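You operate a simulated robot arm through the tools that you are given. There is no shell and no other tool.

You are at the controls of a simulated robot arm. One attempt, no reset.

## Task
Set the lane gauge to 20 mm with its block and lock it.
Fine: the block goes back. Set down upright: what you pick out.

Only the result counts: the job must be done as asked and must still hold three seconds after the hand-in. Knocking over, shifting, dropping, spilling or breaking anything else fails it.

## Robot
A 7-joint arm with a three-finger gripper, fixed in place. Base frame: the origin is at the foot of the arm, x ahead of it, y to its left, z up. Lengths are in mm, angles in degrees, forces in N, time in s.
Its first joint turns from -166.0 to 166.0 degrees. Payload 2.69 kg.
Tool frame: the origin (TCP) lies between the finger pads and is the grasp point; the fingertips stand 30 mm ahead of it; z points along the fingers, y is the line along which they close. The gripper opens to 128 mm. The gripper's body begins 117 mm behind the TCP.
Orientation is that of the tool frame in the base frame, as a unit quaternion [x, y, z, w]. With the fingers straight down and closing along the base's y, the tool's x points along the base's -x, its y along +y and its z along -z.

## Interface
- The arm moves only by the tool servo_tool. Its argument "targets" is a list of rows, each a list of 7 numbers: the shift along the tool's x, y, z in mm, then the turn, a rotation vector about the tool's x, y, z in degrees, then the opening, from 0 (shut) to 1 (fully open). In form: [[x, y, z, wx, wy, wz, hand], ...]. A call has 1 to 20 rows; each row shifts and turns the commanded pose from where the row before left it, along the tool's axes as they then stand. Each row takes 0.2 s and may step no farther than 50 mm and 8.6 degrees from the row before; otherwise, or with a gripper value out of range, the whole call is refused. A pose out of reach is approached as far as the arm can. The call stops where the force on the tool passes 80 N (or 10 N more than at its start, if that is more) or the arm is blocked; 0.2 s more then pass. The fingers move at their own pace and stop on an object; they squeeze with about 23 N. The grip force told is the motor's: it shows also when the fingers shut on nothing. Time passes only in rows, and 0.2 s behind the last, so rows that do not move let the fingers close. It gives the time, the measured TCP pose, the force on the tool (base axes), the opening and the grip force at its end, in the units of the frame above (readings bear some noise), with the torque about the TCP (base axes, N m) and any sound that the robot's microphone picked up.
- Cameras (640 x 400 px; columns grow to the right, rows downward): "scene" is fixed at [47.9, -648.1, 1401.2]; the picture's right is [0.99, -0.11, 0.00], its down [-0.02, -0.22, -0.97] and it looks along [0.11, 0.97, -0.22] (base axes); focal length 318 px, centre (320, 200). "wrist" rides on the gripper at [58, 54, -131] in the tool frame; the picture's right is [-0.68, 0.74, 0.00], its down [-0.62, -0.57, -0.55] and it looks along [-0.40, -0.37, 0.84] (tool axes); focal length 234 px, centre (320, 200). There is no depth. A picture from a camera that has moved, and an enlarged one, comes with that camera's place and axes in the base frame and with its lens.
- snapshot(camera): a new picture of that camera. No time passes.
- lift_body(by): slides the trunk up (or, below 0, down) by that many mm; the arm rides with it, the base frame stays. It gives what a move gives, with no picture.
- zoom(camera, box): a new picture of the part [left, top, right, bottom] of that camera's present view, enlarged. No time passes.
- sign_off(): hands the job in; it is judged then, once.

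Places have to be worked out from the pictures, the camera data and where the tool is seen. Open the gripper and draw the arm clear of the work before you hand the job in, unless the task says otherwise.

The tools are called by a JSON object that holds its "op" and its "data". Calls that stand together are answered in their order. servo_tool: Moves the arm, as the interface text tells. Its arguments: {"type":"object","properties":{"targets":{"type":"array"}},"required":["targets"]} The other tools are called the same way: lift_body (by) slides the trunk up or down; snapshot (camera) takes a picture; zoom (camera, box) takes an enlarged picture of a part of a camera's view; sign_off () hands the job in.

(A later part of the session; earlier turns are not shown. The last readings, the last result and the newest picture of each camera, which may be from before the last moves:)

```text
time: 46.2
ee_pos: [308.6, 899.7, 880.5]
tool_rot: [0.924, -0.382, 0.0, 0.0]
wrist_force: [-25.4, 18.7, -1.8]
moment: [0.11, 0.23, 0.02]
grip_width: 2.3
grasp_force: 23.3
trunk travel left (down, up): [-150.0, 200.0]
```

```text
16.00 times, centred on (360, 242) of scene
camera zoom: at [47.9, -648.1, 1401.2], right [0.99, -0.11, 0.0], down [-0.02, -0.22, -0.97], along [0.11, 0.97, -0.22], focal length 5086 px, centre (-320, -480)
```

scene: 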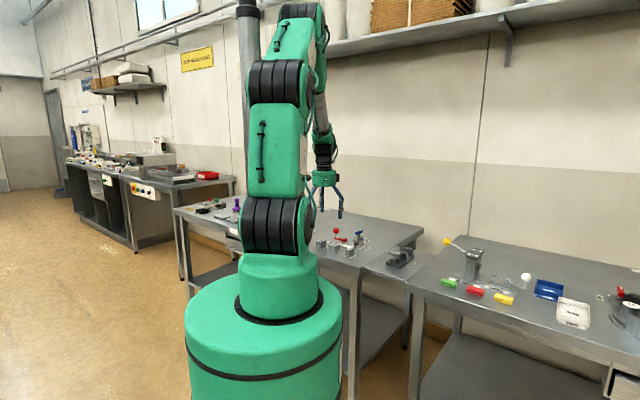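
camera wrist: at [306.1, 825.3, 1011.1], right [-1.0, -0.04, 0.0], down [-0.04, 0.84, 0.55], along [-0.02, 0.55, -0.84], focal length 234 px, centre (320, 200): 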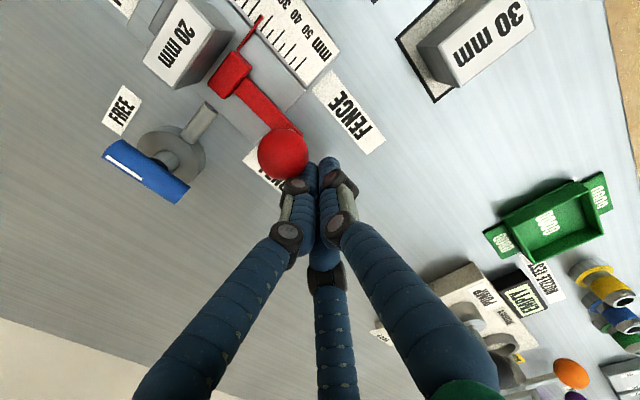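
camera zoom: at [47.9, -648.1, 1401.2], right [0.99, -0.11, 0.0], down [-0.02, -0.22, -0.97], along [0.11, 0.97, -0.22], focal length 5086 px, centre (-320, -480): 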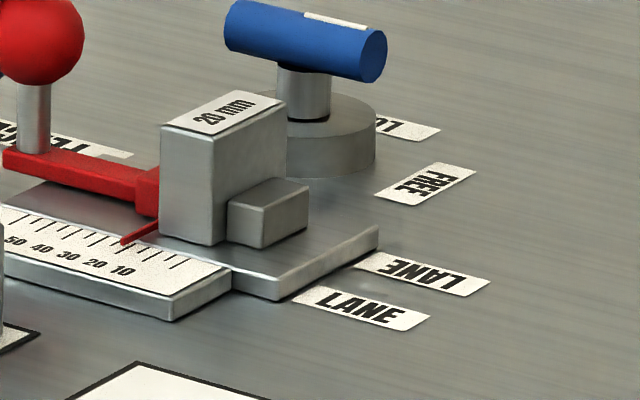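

Seated at 31 N with the fence tight on the block. I'll back off and lift, then check the fence stays put.

{"op": "servo_tool", "data": {"targets": [[-2, 0, 0, 0, 0, 0, 0], [-4, 0, 0, 0, 0, 0, 0], [-6, 0, 0, 0, 0, 0, 0], [0, 0, -30, 0, 0, 0, 0], [0, 0, -40, 0, 0, 0, 0], [0, 0, 0, 0, 0, 0, 0]]}}

{"op": "zoom", "data": {"camera": "wrist", "box": [140, 0, 340, 125]}}

{"op": "zoom", "data": {"camera": "scene", "box": [345, 230, 375, 255]}}

```text
time: 47.6
ee_pos: [300.6, 904.5, 952.7]
tool_rot: [0.924, -0.382, 0.001, 0.001]
wrist_force: [-0.5, -1.0, -0.1]
moment: [0.07, 0.01, 0.0]
grip_width: 2.3
grasp_force: 23.2
trunk travel left (down, up): [-150.0, 200.0]
```

```text
3.20 times, centred on (240, 62) of wrist
camera zoom: at [304.8, 826.2, 1083.0], right [-1.0, -0.04, 0.0], down [-0.04, 0.84, 0.55], along [-0.02, 0.55, -0.84], focal length 749 px, centre (576, 640)
```

zoom: 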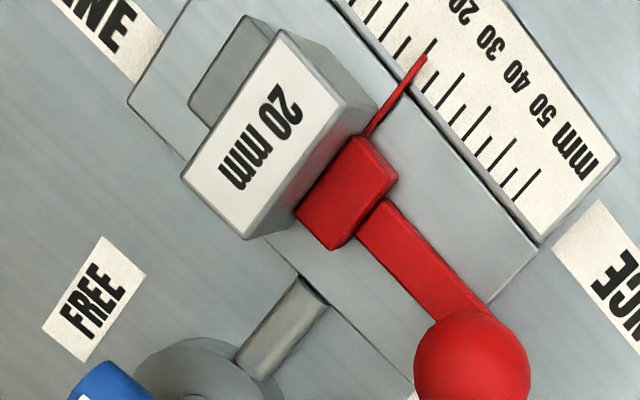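

```text
16.00 times, centred on (360, 242) of scene
camera zoom: at [47.9, -648.1, 1401.2], right [0.99, -0.11, 0.0], down [-0.02, -0.22, -0.97], along [0.11, 0.97, -0.22], focal length 5086 px, centre (-320, -480)
```

zoom: 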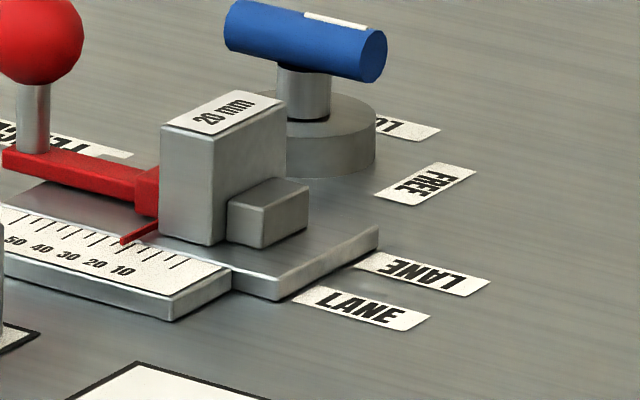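

The fence stays at 20 against the block. Next I lock: go to the near side of the handle's striped end, tilt outward 16°, and push it anticlockwise to LOCK.

{"op": "servo_tool", "data": {"targets": [[33.7, -15.9, 0, 0, 0, 0, 0], [33.7, -15.9, 0, 0, 0, 0, 0], [33.7, -15.9, 0, 0, 0, 0, 0], [0, 0, 0, 8, 0, 0, 0], [0, 0, 0, 8, 0, 0, 0], [0, 0, 0, 0, 0, 0, 0]]}}

{"op": "snapshot", "data": {"camera": "wrist"}}

{"op": "zoom", "data": {"camera": "scene", "box": [330, 200, 390, 250]}}

```text
time: 49.0
ee_pos: [406.3, 868.6, 950.8]
tool_rot: [0.915, -0.379, 0.054, -0.13]
wrist_force: [-0.9, -0.2, -0.5]
moment: [0.01, -0.05, 0.01]
grip_width: 2.1
grasp_force: 22.9
trunk travel left (down, up): [-150.0, 200.0]
```

```text
taken
camera wrist: at [385.3, 765.3, 1061.9], right [-0.98, -0.02, -0.2], down [-0.16, 0.71, 0.68], along [0.13, 0.7, -0.7], focal length 234 px, centre (320, 200)
```

wrist: 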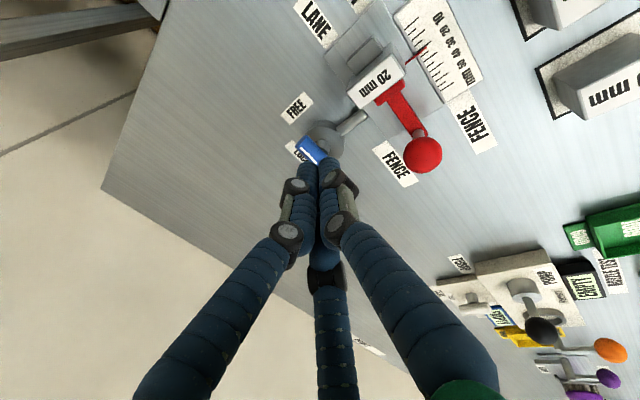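

```text
8.00 times, centred on (360, 225) of scene
camera zoom: at [47.9, -648.1, 1401.2], right [0.99, -0.11, 0.0], down [-0.02, -0.22, -0.97], along [0.11, 0.97, -0.22], focal length 2543 px, centre (0, 0)
```

zoom: 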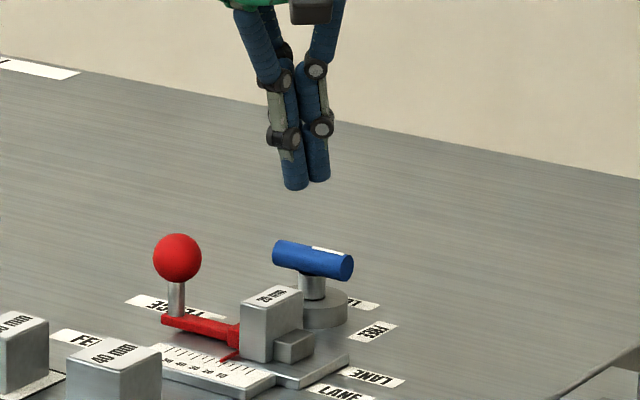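

The bundle hovers inward of the handle. I'll descend vertically to handle height.

{"op": "servo_tool", "data": {"targets": [[0, 9.8, 34.1, 0, 0, 0, 0], [0, 9.8, 34.1, 0, 0, 0, 0], [0, 0, 0, 0, 0, 0, 0]]}}

{"op": "zoom", "data": {"camera": "wrist", "box": [240, 60, 440, 210]}}

{"op": "zoom", "data": {"camera": "scene", "box": [340, 215, 380, 250]}}

```text
time: 49.8
ee_pos: [406.7, 870.6, 878.8]
tool_rot: [0.915, -0.378, 0.054, -0.129]
wrist_force: [0.3, 0.4, -0.5]
moment: [-0.04, -0.02, -0.01]
grip_width: 2.3
grasp_force: 22.8
trunk travel left (down, up): [-150.0, 200.0]
```

```text
2.67 times, centred on (340, 135) of wrist
camera zoom: at [386.3, 767.5, 988.9], right [-0.98, -0.02, -0.2], down [-0.16, 0.71, 0.68], along [0.13, 0.7, -0.7], focal length 624 px, centre (267, 373)
```

zoom: 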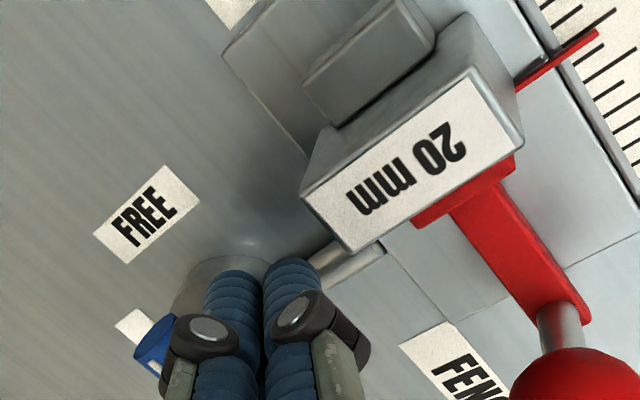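

```text
11.43 times, centred on (360, 232) of scene
camera zoom: at [47.9, -648.1, 1401.2], right [0.99, -0.11, 0.0], down [-0.02, -0.22, -0.97], along [0.11, 0.97, -0.22], focal length 3632 px, centre (-137, -171)
```

zoom: 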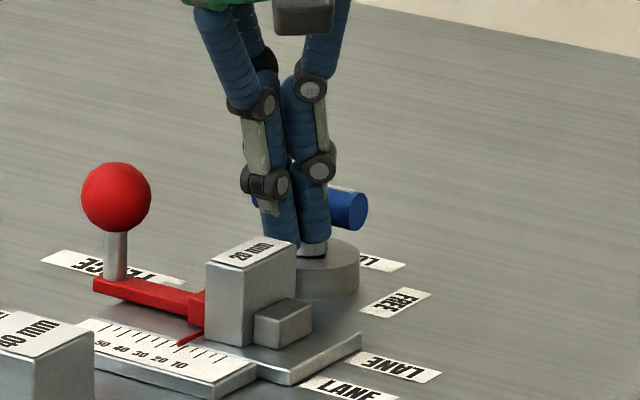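

The bundle stands just inward of the striped half of the handle. I'll push it along the first 40° of the arc.

{"op": "servo_tool", "data": {"targets": [[0.95, -4.9, 1.4, 0, 0, 0, 0], [0.95, -4.9, 1.4, 0, 0, 0, 0], [3.25, -3.4, 1.0, 0, 0, 0, 0], [3.25, -3.4, 0.98, 0, 0, 0, 0], [1.8, -4.28, 1.22, 0, 0, 0, 0], [1.8, -4.28, 1.23, 0, 0, 0, 0], [0, 0, 0, 0, 0, 0, 0]]}}

{"op": "zoom", "data": {"camera": "wrist", "box": [240, 60, 440, 210]}}

{"op": "zoom", "data": {"camera": "scene", "box": [340, 215, 380, 250]}}

```text
time: 51.4
ee_pos: [435.0, 878.5, 878.7]
tool_rot: [0.915, -0.379, 0.053, -0.129]
wrist_force: [2.7, -3.9, -2.2]
moment: [-0.13, -0.09, -0.08]
grip_width: 2.2
grasp_force: 23.1
trunk travel left (down, up): [-150.0, 200.0]
```

```text
2.67 times, centred on (340, 135) of wrist
camera zoom: at [413.0, 777.2, 990.5], right [-0.98, -0.02, -0.2], down [-0.16, 0.71, 0.68], along [0.13, 0.7, -0.7], focal length 624 px, centre (267, 373)
```

zoom: 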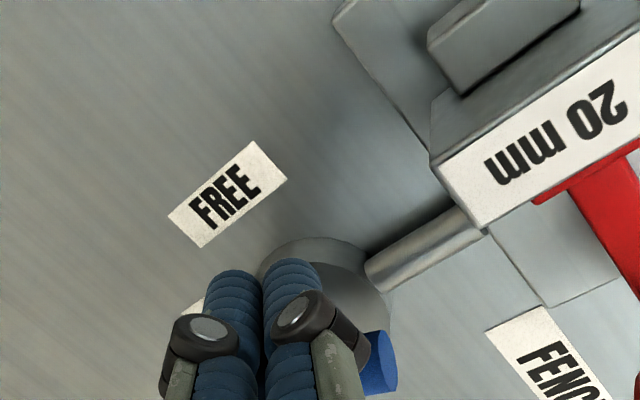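

```text
11.43 times, centred on (360, 232) of scene
camera zoom: at [47.9, -648.1, 1401.2], right [0.99, -0.11, 0.0], down [-0.02, -0.22, -0.97], along [0.11, 0.97, -0.22], focal length 3632 px, centre (-137, -171)
```

zoom: 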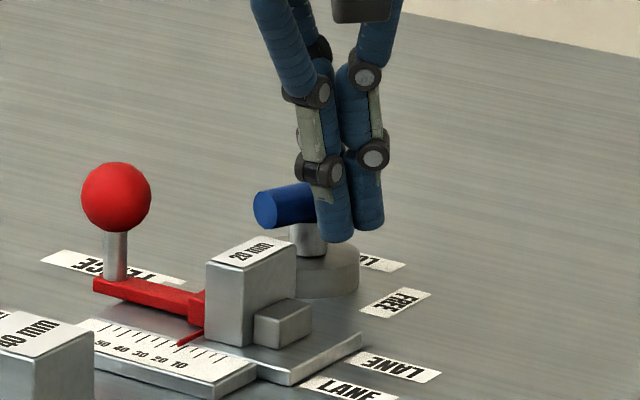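

The lever is turning toward LOCK with about 5 N. I'll continue the arc.

{"op": "servo_tool", "data": {"targets": [[0.25, -4.65, 1.33, 0, 0, 0, 0], [0.25, -4.65, 1.34, 0, 0, 0, 0], [-1.45, -4.42, 1.27, 0, 0, 0, 0], [-1.45, -4.42, 1.27, 0, 0, 0, 0], [0, 0, 0, 0, 0, 0, 0]]}}

{"op": "zoom", "data": {"camera": "wrist", "box": [240, 60, 440, 210]}}

{"op": "zoom", "data": {"camera": "scene", "box": [340, 215, 380, 250]}}

```text
time: 52.6
ee_pos: [445.4, 891.2, 879.0]
tool_rot: [0.915, -0.379, 0.054, -0.128]
wrist_force: [19.1, -26.3, 0.2]
moment: [-0.57, -0.38, -0.23]
grip_width: 2.1
grasp_force: 23.1
trunk travel left (down, up): [-150.0, 200.0]
```

```text
2.67 times, centred on (340, 135) of wrist
camera zoom: at [425.2, 790.0, 990.4], right [-0.98, -0.02, -0.2], down [-0.16, 0.71, 0.68], along [0.13, 0.7, -0.7], focal length 624 px, centre (267, 373)
```

zoom: 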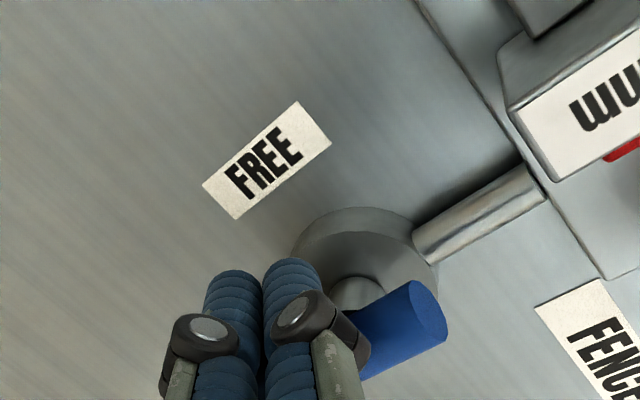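

```text
11.43 times, centred on (360, 232) of scene
camera zoom: at [47.9, -648.1, 1401.2], right [0.99, -0.11, 0.0], down [-0.02, -0.22, -0.97], along [0.11, 0.97, -0.22], focal length 3632 px, centre (-137, -171)
```

zoom: 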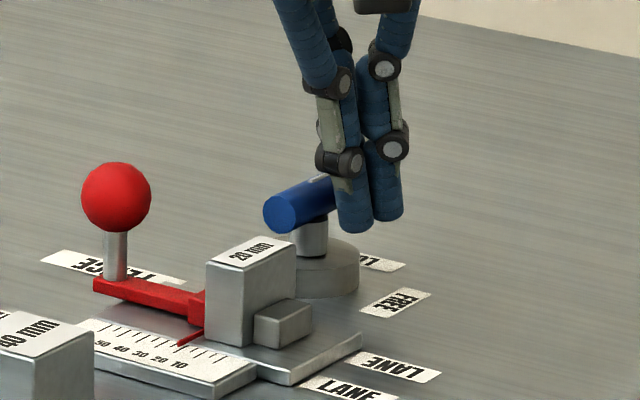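

The force has risen to 32 N with the lever nearly back at its original LOCK angle. I'll compare with the initial view.

{"op": "zoom", "data": {"camera": "scene", "box": [345, 225, 375, 245]}}

```text
16.00 times, centred on (360, 235) of scene
camera zoom: at [47.9, -648.1, 1401.2], right [0.99, -0.11, 0.0], down [-0.02, -0.22, -0.97], along [0.11, 0.97, -0.22], focal length 5086 px, centre (-320, -360)
```

zoom: 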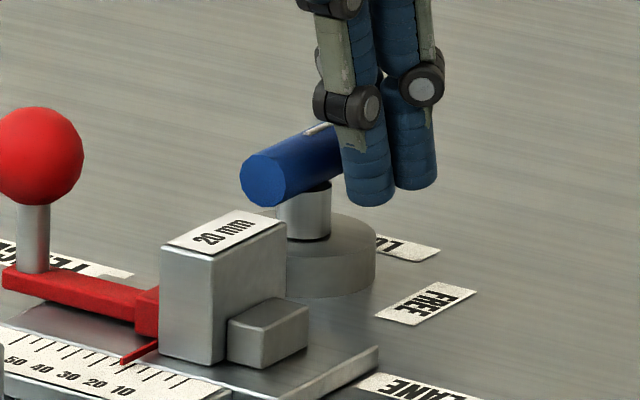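

The handle matches its original LOCK position exactly. I'll back away along the lane direction and lift, then check the lever, fence and block.

{"op": "servo_tool", "data": {"targets": [[6, 0, 0, 0, 0, 0, 0], [8, 0, 0, 0, 0, 0, 0], [0, -9.65, -33.6, 0, 0, 0, 0], [0, -9.65, -33.6, 0, 0, 0, 0], [0, 0, 0, 0, 0, 0, 0]]}}

{"op": "zoom", "data": {"camera": "scene", "box": [345, 225, 375, 245]}}

{"op": "snapshot", "data": {"camera": "wrist"}}

```text
time: 53.8
ee_pos: [453.8, 883.6, 950.0]
tool_rot: [0.915, -0.378, 0.053, -0.129]
wrist_force: [0.1, 0.4, -0.2]
moment: [0.01, -0.05, 0.0]
grip_width: 2.4
grasp_force: 22.3
trunk travel left (down, up): [-150.0, 200.0]
```

```text
16.00 times, centred on (360, 235) of scene
camera zoom: at [47.9, -648.1, 1401.2], right [0.99, -0.11, 0.0], down [-0.02, -0.22, -0.97], along [0.11, 0.97, -0.22], focal length 5086 px, centre (-320, -360)
```

zoom: 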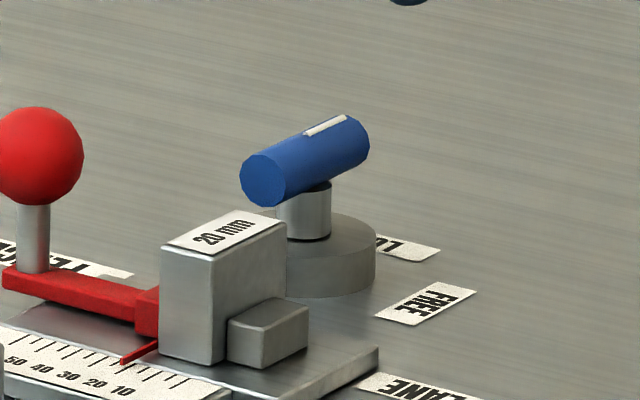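

```text
taken
camera wrist: at [433.8, 780.8, 1060.8], right [-0.98, -0.02, -0.2], down [-0.16, 0.71, 0.68], along [0.13, 0.7, -0.7], focal length 234 px, centre (320, 200)
```

wrist: 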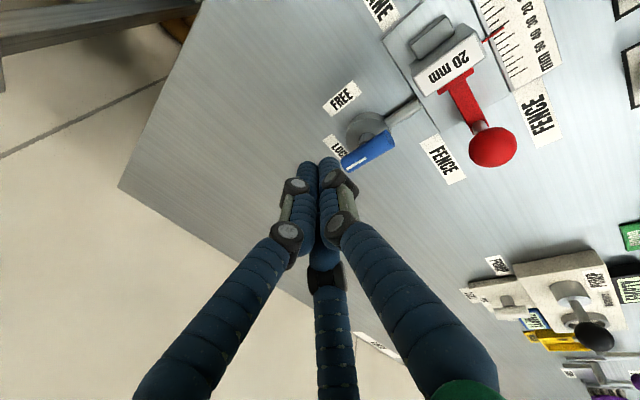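

The lever is at LOCK and the fence and block are unmoved. Now I return the block: move inward, undo the tilt, and come back over the block in the lane.

{"op": "servo_tool", "data": {"targets": [[0, 38.5, -11, 0, 0, 0, 0], [0, 38.5, -11, 0, 0, 0, 0], [0, 0, 0, -8, 0, 0, 0], [0, 0, 0, -8, 0, 0, 0.38], [-10.8, 23.5, 0, 0, 0, 0, 0.38], [0, 0, 0, 0, 0, 0, 0.38]]}}

{"op": "snapshot", "data": {"camera": "wrist"}}

{"op": "zoom", "data": {"camera": "wrist", "box": [240, 90, 380, 210]}}

```text
time: 55.2
ee_pos: [375.4, 817.1, 951.7]
tool_rot: [0.924, -0.381, 0.001, -0.001]
wrist_force: [0.5, -0.1, 0.5]
moment: [0.01, -0.06, 0.04]
grip_width: 49.0
grasp_force: 0.1
trunk travel left (down, up): [-150.0, 200.0]
```

```text
taken
camera wrist: at [377.9, 738.6, 1081.6], right [-1.0, -0.04, 0.0], down [-0.04, 0.83, 0.55], along [-0.02, 0.55, -0.84], focal length 234 px, centre (320, 200)
```

wrist: 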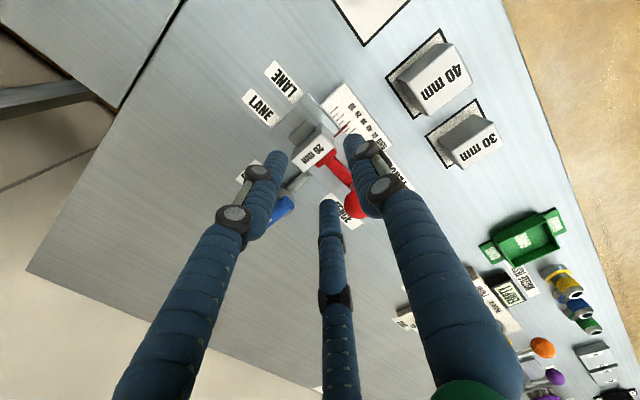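

```text
3.33 times, centred on (310, 150) of wrist
camera zoom: at [377.9, 738.6, 1081.6], right [-1.0, -0.04, 0.0], down [-0.04, 0.83, 0.55], along [-0.02, 0.55, -0.84], focal length 781 px, centre (353, 367)
```

zoom: 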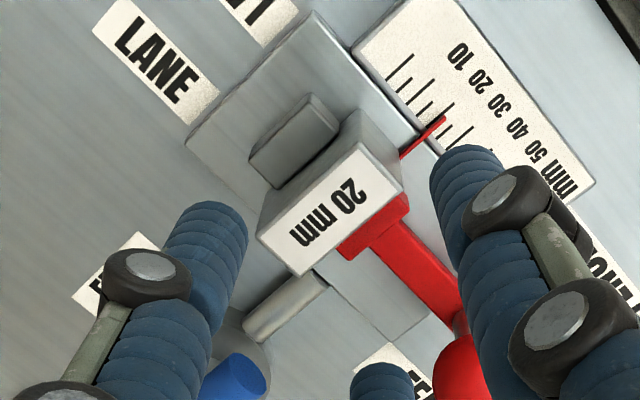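

I'm over the block. I'll trim the position to match the release pose, then descend with the fingers open around it.

{"op": "servo_tool", "data": {"targets": [[-1.6, 1.4, 20, 0, 0, 0, 0.38], [0, 0, 20, 0, 0, 0, 0.38], [0, 0, 0, 0, 0, 0, 0.38]]}}

{"op": "zoom", "data": {"camera": "wrist", "box": [240, 90, 380, 210]}}

{"op": "zoom", "data": {"camera": "scene", "box": [335, 215, 385, 255]}}

```text
time: 56.0
ee_pos: [373.8, 819.2, 908.4]
tool_rot: [0.924, -0.383, -0.001, 0.0]
wrist_force: [-0.7, 0.4, 0.3]
moment: [-0.02, -0.04, -0.01]
grip_width: 48.4
grasp_force: 0.1
trunk travel left (down, up): [-150.0, 200.0]
```

```text
3.33 times, centred on (310, 150) of wrist
camera zoom: at [376.6, 740.0, 1039.8], right [-1.0, -0.04, 0.0], down [-0.04, 0.84, 0.55], along [-0.02, 0.55, -0.84], focal length 781 px, centre (353, 367)
```

zoom: 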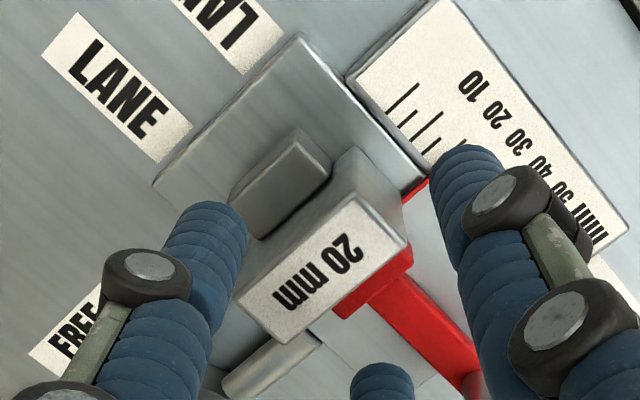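

```text
10.00 times, centred on (360, 235) of scene
camera zoom: at [47.9, -648.1, 1401.2], right [0.99, -0.11, 0.0], down [-0.02, -0.22, -0.97], along [0.11, 0.97, -0.22], focal length 3178 px, centre (-80, -150)
```

zoom: 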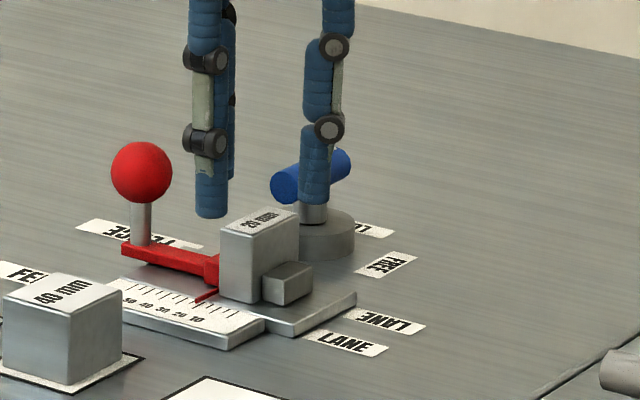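

Aligned along the lane; I'll shift 1.5 mm across and descend to the release height.

{"op": "servo_tool", "data": {"targets": [[0.2, 1.5, 14, 0, 0, 0, 0.38], [0, 0, 14, 0, 0, 0, 0.38], [0, 0, 0, 0, 0, 0, 0.38]]}}

{"op": "zoom", "data": {"camera": "wrist", "box": [240, 100, 380, 220]}}

{"op": "zoom", "data": {"camera": "scene", "box": [340, 225, 380, 255]}}

```text
time: 56.8
ee_pos: [373.1, 818.0, 881.0]
tool_rot: [0.924, -0.383, -0.001, 0.0]
wrist_force: [0.7, 0.0, -0.1]
moment: [-0.05, 0.05, 0.02]
grip_width: 48.4
grasp_force: 0.1
trunk travel left (down, up): [-150.0, 200.0]
```

```text
3.33 times, centred on (310, 160) of wrist
camera zoom: at [375.6, 739.2, 1012.1], right [-1.0, -0.04, 0.0], down [-0.04, 0.84, 0.55], along [-0.02, 0.55, -0.84], focal length 781 px, centre (353, 333)
```

zoom: 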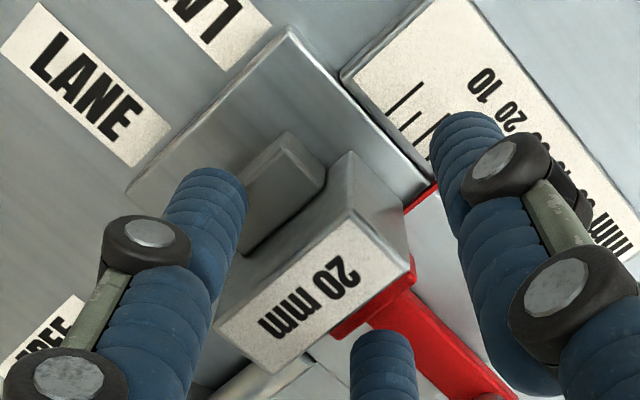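

```text
13.33 times, centred on (360, 240) of scene
camera zoom: at [47.9, -648.1, 1401.2], right [0.99, -0.11, 0.0], down [-0.02, -0.22, -0.97], along [0.11, 0.97, -0.22], focal length 4238 px, centre (-213, -333)
```

zoom: 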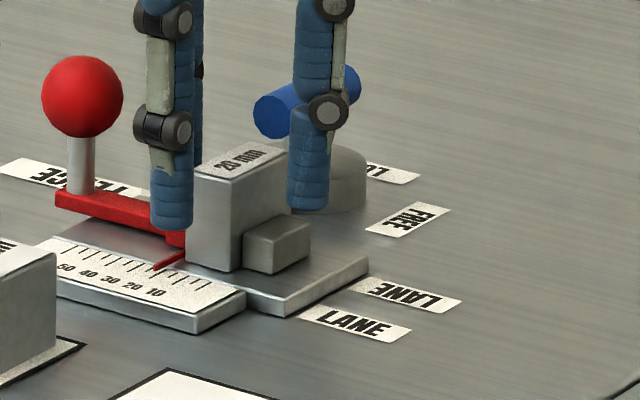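

The fingers are around the block with their tips above the jaw and fence. I'll close.

{"op": "servo_tool", "data": {"targets": [[0, 0, 0, 0, 0, 0, 0.25], [0, 0, 0, 0, 0, 0, 0], [0, 0, 0, 0, 0, 0, 0], [0, 0, 0, 0, 0, 0, 0]]}}

{"op": "zoom", "data": {"camera": "scene", "box": [340, 225, 380, 255]}}

```text
time: 57.8
ee_pos: [372.1, 816.7, 881.3]
tool_rot: [0.924, -0.383, 0.0, 0.0]
wrist_force: [-2.4, 1.8, -1.1]
moment: [0.11, 0.06, 0.05]
grip_width: 23.9
grasp_force: 22.8
trunk travel left (down, up): [-150.0, 200.0]
```

```text
13.33 times, centred on (360, 240) of scene
camera zoom: at [47.9, -648.1, 1401.2], right [0.99, -0.11, 0.0], down [-0.02, -0.22, -0.97], along [0.11, 0.97, -0.22], focal length 4238 px, centre (-213, -333)
```

zoom: 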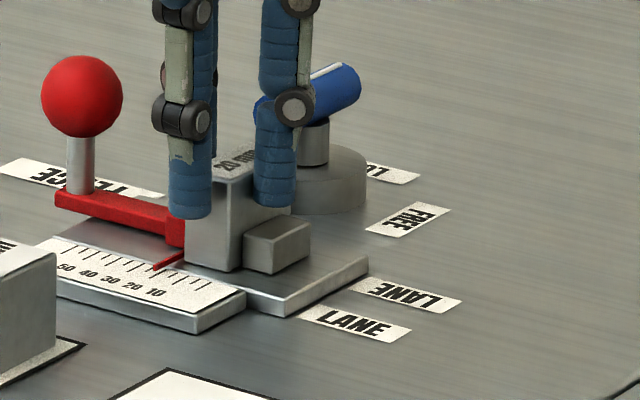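

Gripped, with a slight 3 N side force. I'll relieve that by 0.4 mm and lift straight up gently.

{"op": "servo_tool", "data": {"targets": [[-0.4, 0, 0, 0, 0, 0, 0], [0, 0, -2, 0, 0, 0, 0], [0, 0, -3, 0, 0, 0, 0], [0, 0, -5, 0, 0, 0, 0], [0, 0, -5, 0, 0, 0, 0]]}}

{"op": "zoom", "data": {"camera": "scene", "box": [340, 225, 380, 255]}}

```text
time: 59.0
ee_pos: [371.4, 818.1, 897.0]
tool_rot: [0.924, -0.383, -0.001, 0.001]
wrist_force: [0.1, 0.0, -0.5]
moment: [-0.04, 0.03, 0.0]
grip_width: 23.8
grasp_force: 23.1
trunk travel left (down, up): [-150.0, 200.0]
```

```text
13.33 times, centred on (360, 240) of scene
camera zoom: at [47.9, -648.1, 1401.2], right [0.99, -0.11, 0.0], down [-0.02, -0.22, -0.97], along [0.11, 0.97, -0.22], focal length 4238 px, centre (-213, -333)
```

zoom: 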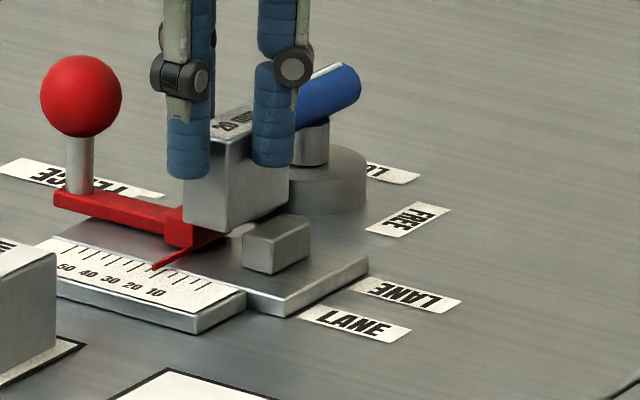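

The block lifts freely. I'll check carefully whether the fence shifted at all, using the same view as just after locking.

{"op": "zoom", "data": {"camera": "scene", "box": [345, 225, 375, 245]}}

{"op": "zoom", "data": {"camera": "scene", "box": [343, 238, 359, 250]}}

```text
16.00 times, centred on (360, 235) of scene
camera zoom: at [47.9, -648.1, 1401.2], right [0.99, -0.11, 0.0], down [-0.02, -0.22, -0.97], along [0.11, 0.97, -0.22], focal length 5086 px, centre (-320, -360)
```

zoom: 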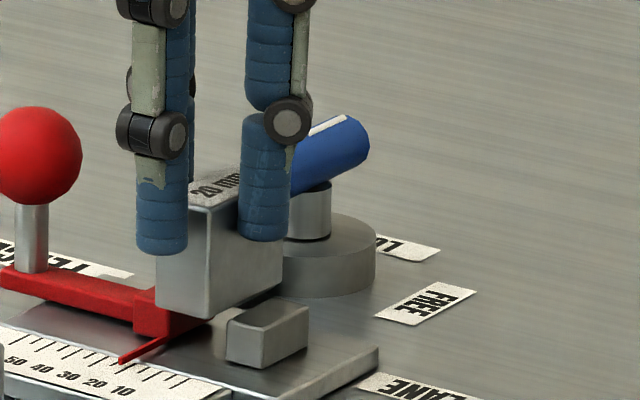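

```text
16.00 times, centred on (351, 244) of scene
camera zoom: at [47.9, -648.1, 1401.2], right [0.99, -0.11, 0.0], down [-0.02, -0.22, -0.97], along [0.11, 0.97, -0.22], focal length 5086 px, centre (-176, -504)
```

zoom: 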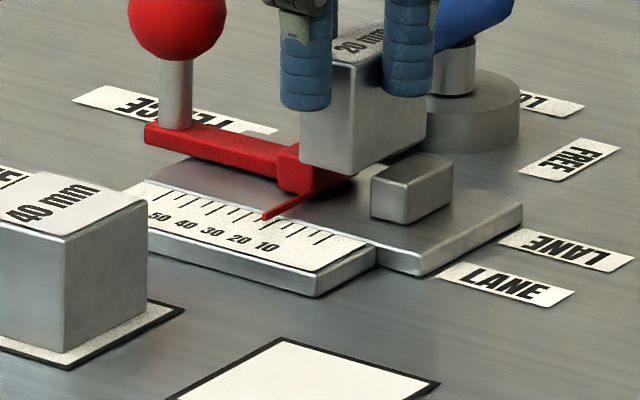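

The fence seems to have shifted back by roughly 0.8 mm as the block came out, so I need to check whether the lock really holds. First I'll set the block upright back in its nest.

{"op": "servo_tool", "data": {"targets": [[0, 0, -20, 0, 0, 0, 0], [0, 0, -20, 0, 0, 0, 0], [21, 41.8, 0, 0, 0, 0, 0], [21, 41.8, 0, 0, 0, 0, 0], [21, 41.8, 0, 0, 0, 0, 0], [0, 0, 0, 0, 0, 0, 0]]}}

{"op": "zoom", "data": {"camera": "wrist", "box": [250, 90, 370, 215]}}

{"op": "zoom", "data": {"camera": "scene", "box": [340, 225, 380, 255]}}

```text
time: 60.4
ee_pos: [326.7, 686.8, 937.5]
tool_rot: [0.924, -0.382, -0.001, -0.001]
wrist_force: [0.3, -0.3, 0.0]
moment: [0.02, 0.0, 0.02]
grip_width: 23.8
grasp_force: 23.0
trunk travel left (down, up): [-150.0, 200.0]
```

```text
3.20 times, centred on (310, 152) of wrist
camera zoom: at [329.2, 608.6, 1068.2], right [-1.0, -0.04, 0.0], down [-0.04, 0.84, 0.55], along [-0.02, 0.55, -0.84], focal length 749 px, centre (352, 352)
```

zoom: 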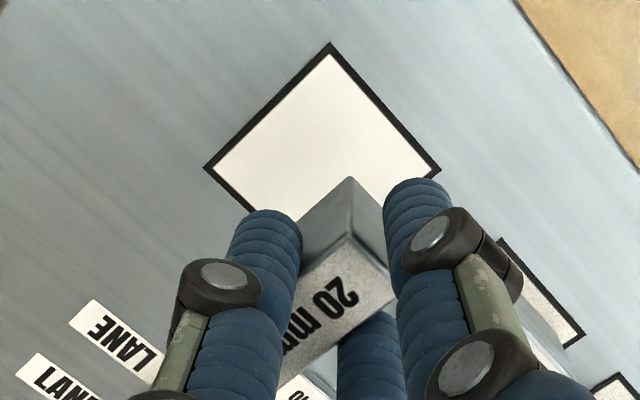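

```text
13.33 times, centred on (360, 240) of scene
camera zoom: at [47.9, -648.1, 1401.2], right [0.99, -0.11, 0.0], down [-0.02, -0.22, -0.97], along [0.11, 0.97, -0.22], focal length 4238 px, centre (-213, -333)
```

zoom: 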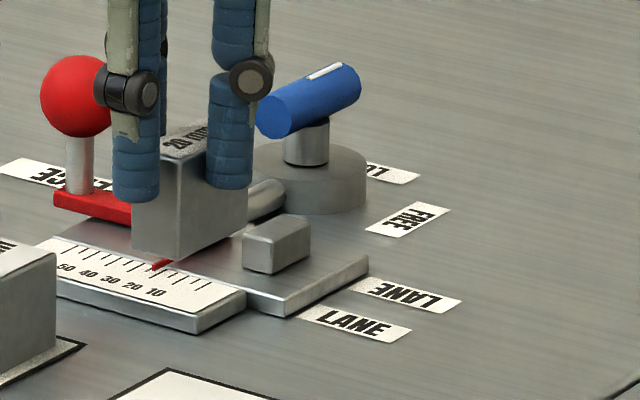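

The nest is in view; I need to shift 3 mm along and 1.2 mm across, then descend to just above it.

{"op": "servo_tool", "data": {"targets": [[3.0, 1.2, 20, 0, 0, 0, 0], [0, 0, 20, 0, 0, 0, 0], [0, 0, 18, 0, 0, 0, 0], [0, 0, 0, 0, 0, 0, 0]]}}

{"op": "zoom", "data": {"camera": "wrist", "box": [250, 110, 370, 235]}}

{"op": "zoom", "data": {"camera": "scene", "box": [330, 225, 380, 265]}}

```text
time: 61.4
ee_pos: [328.6, 684.0, 878.3]
tool_rot: [0.924, -0.383, -0.001, 0.0]
wrist_force: [-0.1, 0.3, -0.8]
moment: [-0.01, -0.01, 0.05]
grip_width: 24.3
grasp_force: 22.9
trunk travel left (down, up): [-150.0, 200.0]
```

```text
3.20 times, centred on (310, 172) of wrist
camera zoom: at [331.4, 604.7, 1009.2], right [-1.0, -0.04, 0.0], down [-0.04, 0.84, 0.55], along [-0.02, 0.55, -0.84], focal length 749 px, centre (352, 288)
```

zoom: 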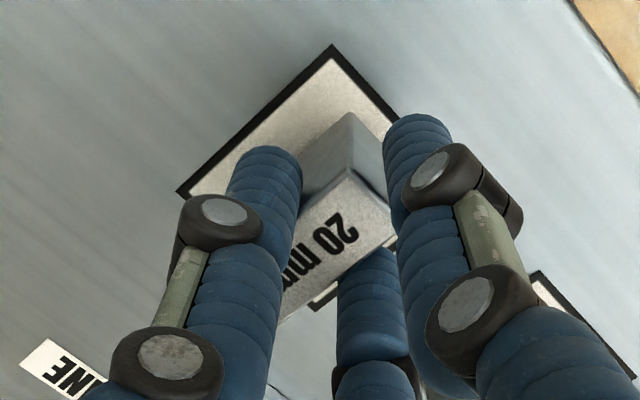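

```text
10.00 times, centred on (355, 245) of scene
camera zoom: at [47.9, -648.1, 1401.2], right [0.99, -0.11, 0.0], down [-0.02, -0.22, -0.97], along [0.11, 0.97, -0.22], focal length 3178 px, centre (-30, -250)
```

zoom: 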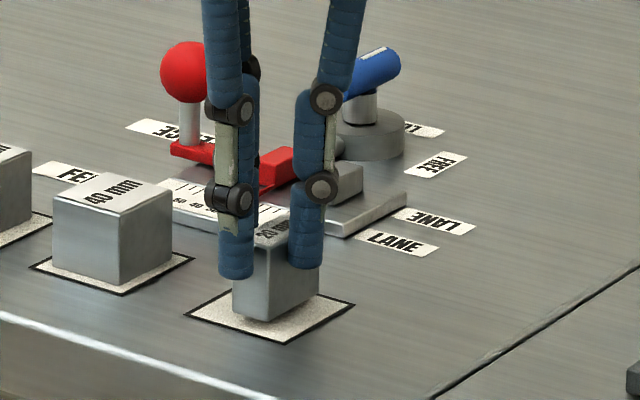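

Just above the nest. I'll trim 1.2 mm and lower in small steps until the block touches.

{"op": "servo_tool", "data": {"targets": [[-1.2, 0, 2, 0, 0, 0, 0], [0, 0, 2, 0, 0, 0, 0], [0, 0, 1, 0, 0, 0, 0], [0, 0, 0, 0, 0, 0, 0]]}}

{"op": "servo_tool", "data": {"targets": [[0, 0, 1, 0, 0, 0, 0], [0, 0, 0, 0, 0, 0, 0]]}}

```text
time: 62.4
ee_pos: [328.2, 683.1, 873.6]
tool_rot: [0.924, -0.383, 0.0, 0.0]
wrist_force: [-0.2, 0.7, 0.0]
moment: [-0.01, -0.02, 0.02]
grip_width: 23.9
grasp_force: 23.1
trunk travel left (down, up): [-150.0, 200.0]
```

```text
time: 63.0
ee_pos: [327.3, 682.3, 873.1]
tool_rot: [0.924, -0.382, 0.0, 0.0]
wrist_force: [-1.5, -0.8, 10.4]
moment: [0.02, 0.05, 0.02]
grip_width: 24.1
grasp_force: 23.1
trunk travel left (down, up): [-150.0, 200.0]
```

Contact at 10 N. I'll ease off 0.7 mm, open the fingers, and look at where it stands.

{"op": "servo_tool", "data": {"targets": [[0, 0, -0.7, 0, 0, 0, 0], [0, 0, 0, 0, 0, 0, 0.25], [0, 0, 0, 0, 0, 0, 0.4], [0, 0, 0, 0, 0, 0, 0.4]]}}

{"op": "zoom", "data": {"camera": "wrist", "box": [250, 110, 370, 235]}}

{"op": "zoom", "data": {"camera": "scene", "box": [330, 225, 380, 265]}}

```text
time: 64.0
ee_pos: [326.8, 682.9, 873.4]
tool_rot: [0.924, -0.383, 0.0, 0.0]
wrist_force: [0.2, 0.1, -0.1]
moment: [-0.04, 0.01, 0.0]
grip_width: 51.1
grasp_force: 0.1
trunk travel left (down, up): [-150.0, 200.0]
```

```text
3.20 times, centred on (310, 172) of wrist
camera zoom: at [330.5, 603.7, 1003.6], right [-1.0, -0.04, 0.0], down [-0.04, 0.84, 0.55], along [-0.02, 0.55, -0.84], focal length 749 px, centre (352, 288)
```

zoom: 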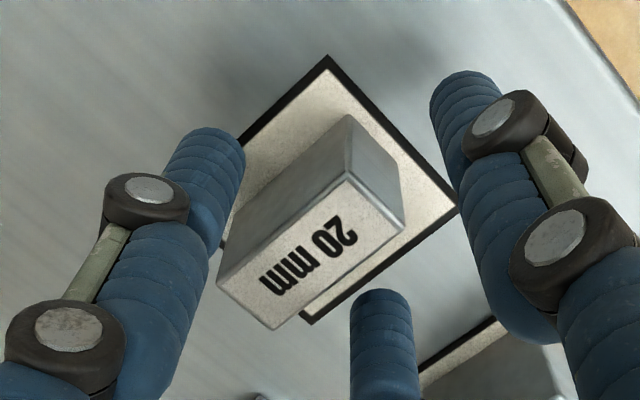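

```text
10.00 times, centred on (355, 245) of scene
camera zoom: at [47.9, -648.1, 1401.2], right [0.99, -0.11, 0.0], down [-0.02, -0.22, -0.97], along [0.11, 0.97, -0.22], focal length 3178 px, centre (-30, -250)
```

zoom: 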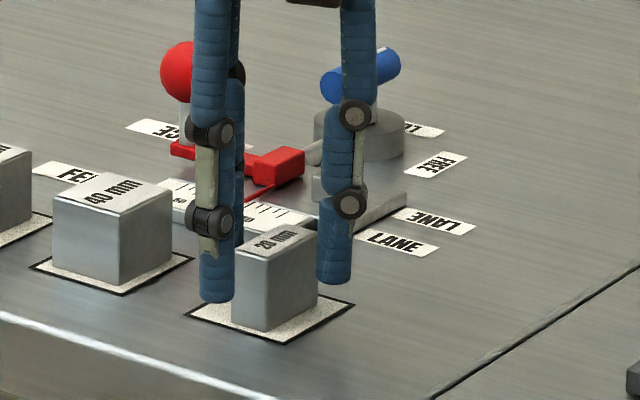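

The block stands upright inside its nest. Now I'll lift clear, shut the fingers, and return behind the ball to inspect the gap and test the lock.

{"op": "servo_tool", "data": {"targets": [[0, 0, -20, 0, 0, 0, 0.4], [0, 0, -31, 0, 0, 0, 0.4], [0, 0, -31, 0, 0, 0, 0.4], [-35.2, -27.8, 0, 0, 0, 0, 0], [-35.2, -27.8, 0, 0, 0, 0, 0], [-35.2, -27.8, 0, 0, 0, 0, 0], [-35.2, -27.8, 0, 0, 0, 0, 0], [-35.2, -27.8, 0, 0, 0, 0, 0], [0, 0, 0, 0, 0, 0, 0]]}}

{"op": "snapshot", "data": {"camera": "wrist"}}

{"op": "zoom", "data": {"camera": "wrist", "box": [160, 0, 320, 120]}}

{"op": "zoom", "data": {"camera": "scene", "box": [330, 225, 380, 265]}}

{"op": "zoom", "data": {"camera": "scene", "box": [345, 225, 375, 245]}}

```text
time: 66.0
ee_pos: [300.5, 906.1, 953.2]
tool_rot: [0.924, -0.383, 0.0, 0.0]
wrist_force: [0.3, -0.1, -1.6]
moment: [-0.06, 0.03, -0.03]
grip_width: 2.2
grasp_force: 22.6
trunk travel left (down, up): [-150.0, 200.0]
```

```text
taken
camera wrist: at [303.7, 827.9, 1084.3], right [-1.0, -0.04, 0.0], down [-0.04, 0.84, 0.55], along [-0.02, 0.55, -0.84], focal length 234 px, centre (320, 200)
```

wrist: 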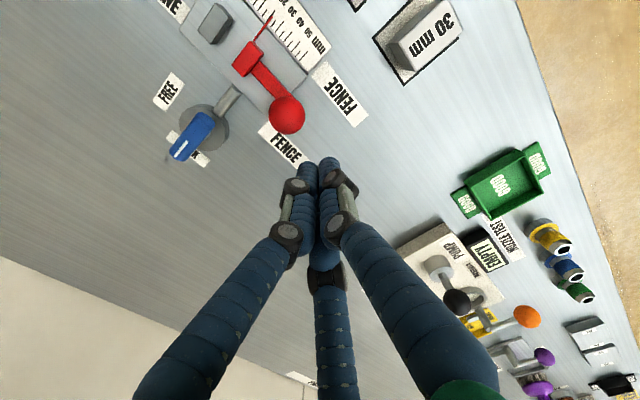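

```text
3.33 times, centred on (240, 60) of wrist
camera zoom: at [303.7, 827.9, 1084.3], right [-1.0, -0.04, 0.0], down [-0.04, 0.84, 0.55], along [-0.02, 0.55, -0.84], focal length 781 px, centre (587, 667)
```

zoom: 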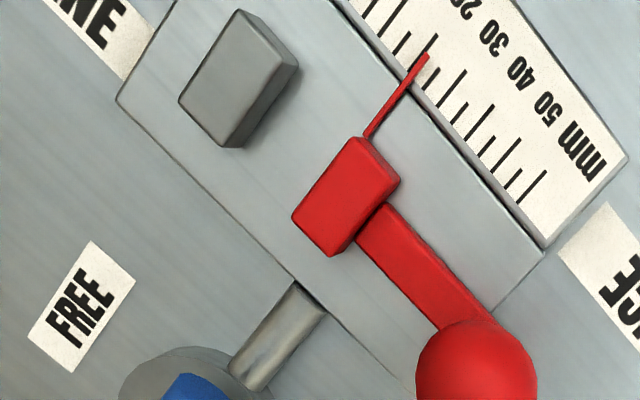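

```text
10.00 times, centred on (355, 245) of scene
camera zoom: at [47.9, -648.1, 1401.2], right [0.99, -0.11, 0.0], down [-0.02, -0.22, -0.97], along [0.11, 0.97, -0.22], focal length 3178 px, centre (-30, -250)
```

zoom: 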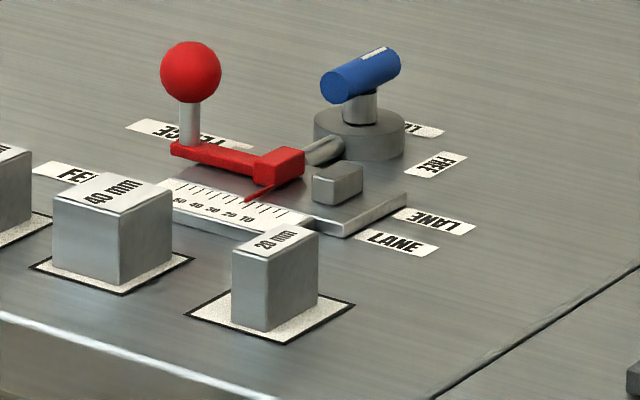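

```text
16.00 times, centred on (360, 235) of scene
camera zoom: at [47.9, -648.1, 1401.2], right [0.99, -0.11, 0.0], down [-0.02, -0.22, -0.97], along [0.11, 0.97, -0.22], focal length 5086 px, centre (-320, -360)
```

zoom: 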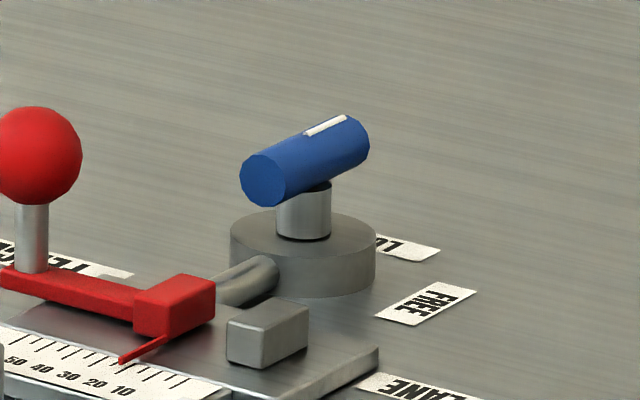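

The gap is now visible without the block. I'll zoom on the pointer and scale to read how far off 20 it is.

{"op": "zoom", "data": {"camera": "wrist", "box": [240, 0, 300, 45]}}

{"op": "zoom", "data": {"camera": "wrist", "box": [200, 0, 270, 80]}}

{"op": "zoom", "data": {"camera": "scene", "box": [344, 236, 362, 250]}}

```text
8.89 times, centred on (270, 22) of wrist
camera zoom: at [303.7, 827.9, 1084.3], right [-1.0, -0.04, 0.0], down [-0.04, 0.84, 0.55], along [-0.02, 0.55, -0.84], focal length 2082 px, centre (764, 1778)
```

zoom: 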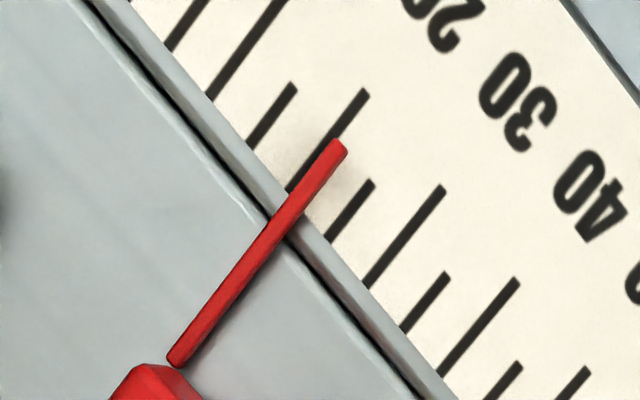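

```text
5.00 times, centred on (235, 40) of wrist
camera zoom: at [303.7, 827.9, 1084.3], right [-1.0, -0.04, 0.0], down [-0.04, 0.84, 0.55], along [-0.02, 0.55, -0.84], focal length 1171 px, centre (745, 1000)
```

zoom: 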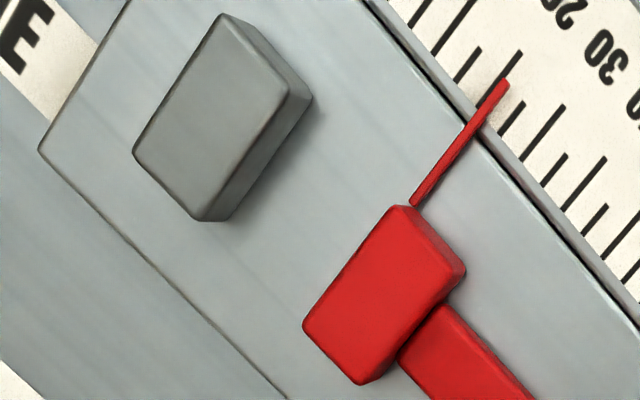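

```text
16.00 times, centred on (353, 243) of scene
camera zoom: at [47.9, -648.1, 1401.2], right [0.99, -0.11, 0.0], down [-0.02, -0.22, -0.97], along [0.11, 0.97, -0.22], focal length 5086 px, centre (-208, -488)
```

zoom: 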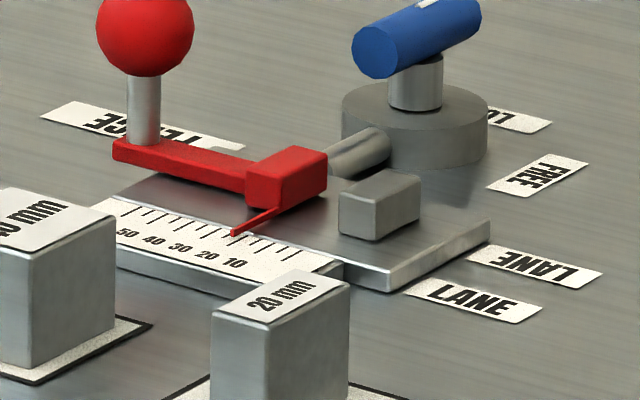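

The pointer sits slightly above 20, consistent with a small back-shift. I'll test the lock with a gentle push on the ball from behind, watching the force.

{"op": "servo_tool", "data": {"targets": [[0, 0, 35, 0, 0, 0, 0], [0, 0, 37, 0, 0, 0, 0], [4, 0, 0, 0, 0, 0, 0], [0, 0, 0, 0, 0, 0, 0]]}}

{"op": "servo_tool", "data": {"targets": [[2, 0, 0, 0, 0, 0, 0], [0, 0, 0, 0, 0, 0, 0]]}}

{"op": "snapshot", "data": {"camera": "wrist"}}

```text
time: 67.0
ee_pos: [304.8, 902.4, 883.4]
tool_rot: [0.924, -0.383, 0.0, 0.001]
wrist_force: [-0.3, -0.6, 1.6]
moment: [-0.01, -0.04, -0.02]
grip_width: 2.2
grasp_force: 22.9
trunk travel left (down, up): [-150.0, 200.0]
```

```text
time: 67.6
ee_pos: [305.5, 900.6, 882.7]
tool_rot: [0.924, -0.383, -0.001, 0.0]
wrist_force: [0.5, -0.1, 0.3]
moment: [-0.01, -0.02, 0.0]
grip_width: 2.4
grasp_force: 23.1
trunk travel left (down, up): [-150.0, 200.0]
```

```text
taken
camera wrist: at [308.8, 822.5, 1013.7], right [-1.0, -0.04, 0.0], down [-0.04, 0.84, 0.55], along [-0.02, 0.55, -0.84], focal length 234 px, centre (320, 200)
```

wrist: 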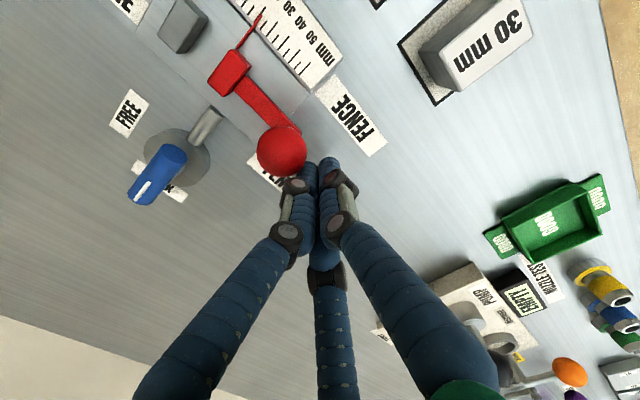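

No contact yet; about 1.3 mm to go. I'll step 1 mm at a time and watch the force.

{"op": "servo_tool", "data": {"targets": [[1, 0, 0, 0, 0, 0, 0], [0, 0, 0, 0, 0, 0, 0]]}}

{"op": "servo_tool", "data": {"targets": [[1, 0, 0, 0, 0, 0, 0], [0, 0, 0, 0, 0, 0, 0]]}}

{"op": "zoom", "data": {"camera": "scene", "box": [345, 225, 375, 245]}}

{"op": "snapshot", "data": {"camera": "wrist"}}

```text
time: 68.2
ee_pos: [306.4, 901.6, 884.6]
tool_rot: [0.924, -0.382, 0.0, -0.001]
wrist_force: [0.1, -0.4, -0.9]
moment: [0.01, 0.03, -0.01]
grip_width: 2.4
grasp_force: 22.8
trunk travel left (down, up): [-150.0, 200.0]
```

```text
time: 68.8
ee_pos: [306.1, 900.1, 883.3]
tool_rot: [0.924, -0.382, 0.0, 0.0]
wrist_force: [-1.4, 0.4, 0.5]
moment: [0.04, 0.0, 0.0]
grip_width: 2.2
grasp_force: 23.0
trunk travel left (down, up): [-150.0, 200.0]
```

```text
16.00 times, centred on (360, 235) of scene
camera zoom: at [47.9, -648.1, 1401.2], right [0.99, -0.11, 0.0], down [-0.02, -0.22, -0.97], along [0.11, 0.97, -0.22], focal length 5086 px, centre (-320, -360)
```

zoom: 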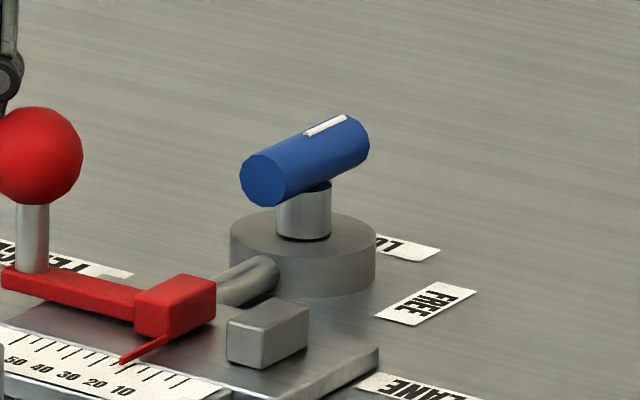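

```text
taken
camera wrist: at [309.9, 821.2, 1013.7], right [-1.0, -0.04, 0.0], down [-0.04, 0.84, 0.55], along [-0.02, 0.55, -0.84], focal length 234 px, centre (320, 200)
```

wrist: 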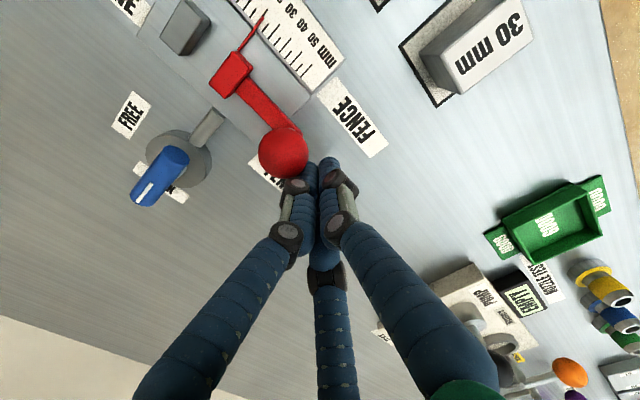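

Contact is just beginning. One more millimetre will tell if the fence holds or moves.

{"op": "servo_tool", "data": {"targets": [[0.7, 0, 0, 0, 0, 0, 0], [0, 0, 0, 0, 0, 0, 0]]}}

{"op": "zoom", "data": {"camera": "scene", "box": [345, 225, 375, 245]}}

{"op": "zoom", "data": {"camera": "scene", "box": [344, 240, 354, 247]}}

```text
time: 69.4
ee_pos: [307.7, 898.6, 882.5]
tool_rot: [0.924, -0.383, 0.0, 0.0]
wrist_force: [-0.7, 1.9, 1.0]
moment: [0.06, -0.01, 0.0]
grip_width: 2.2
grasp_force: 22.8
trunk travel left (down, up): [-150.0, 200.0]
```

```text
16.00 times, centred on (360, 235) of scene
camera zoom: at [47.9, -648.1, 1401.2], right [0.99, -0.11, 0.0], down [-0.02, -0.22, -0.97], along [0.11, 0.97, -0.22], focal length 5086 px, centre (-320, -360)
```

zoom: 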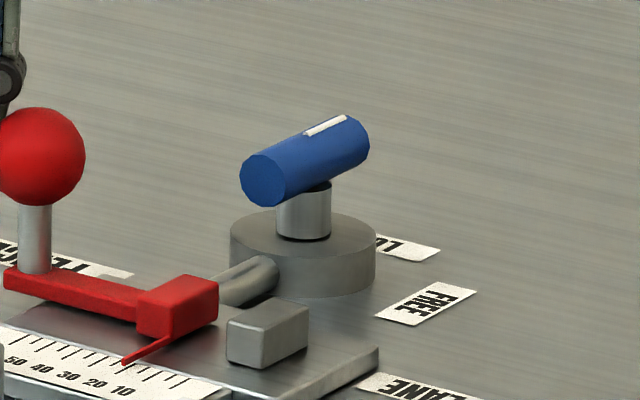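

```text
16.00 times, centred on (349, 244) of scene
camera zoom: at [47.9, -648.1, 1401.2], right [0.99, -0.11, 0.0], down [-0.02, -0.22, -0.97], along [0.11, 0.97, -0.22], focal length 5086 px, centre (-144, -496)
```

zoom: 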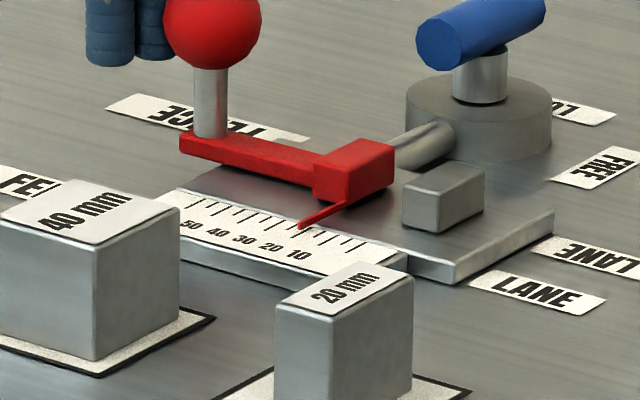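

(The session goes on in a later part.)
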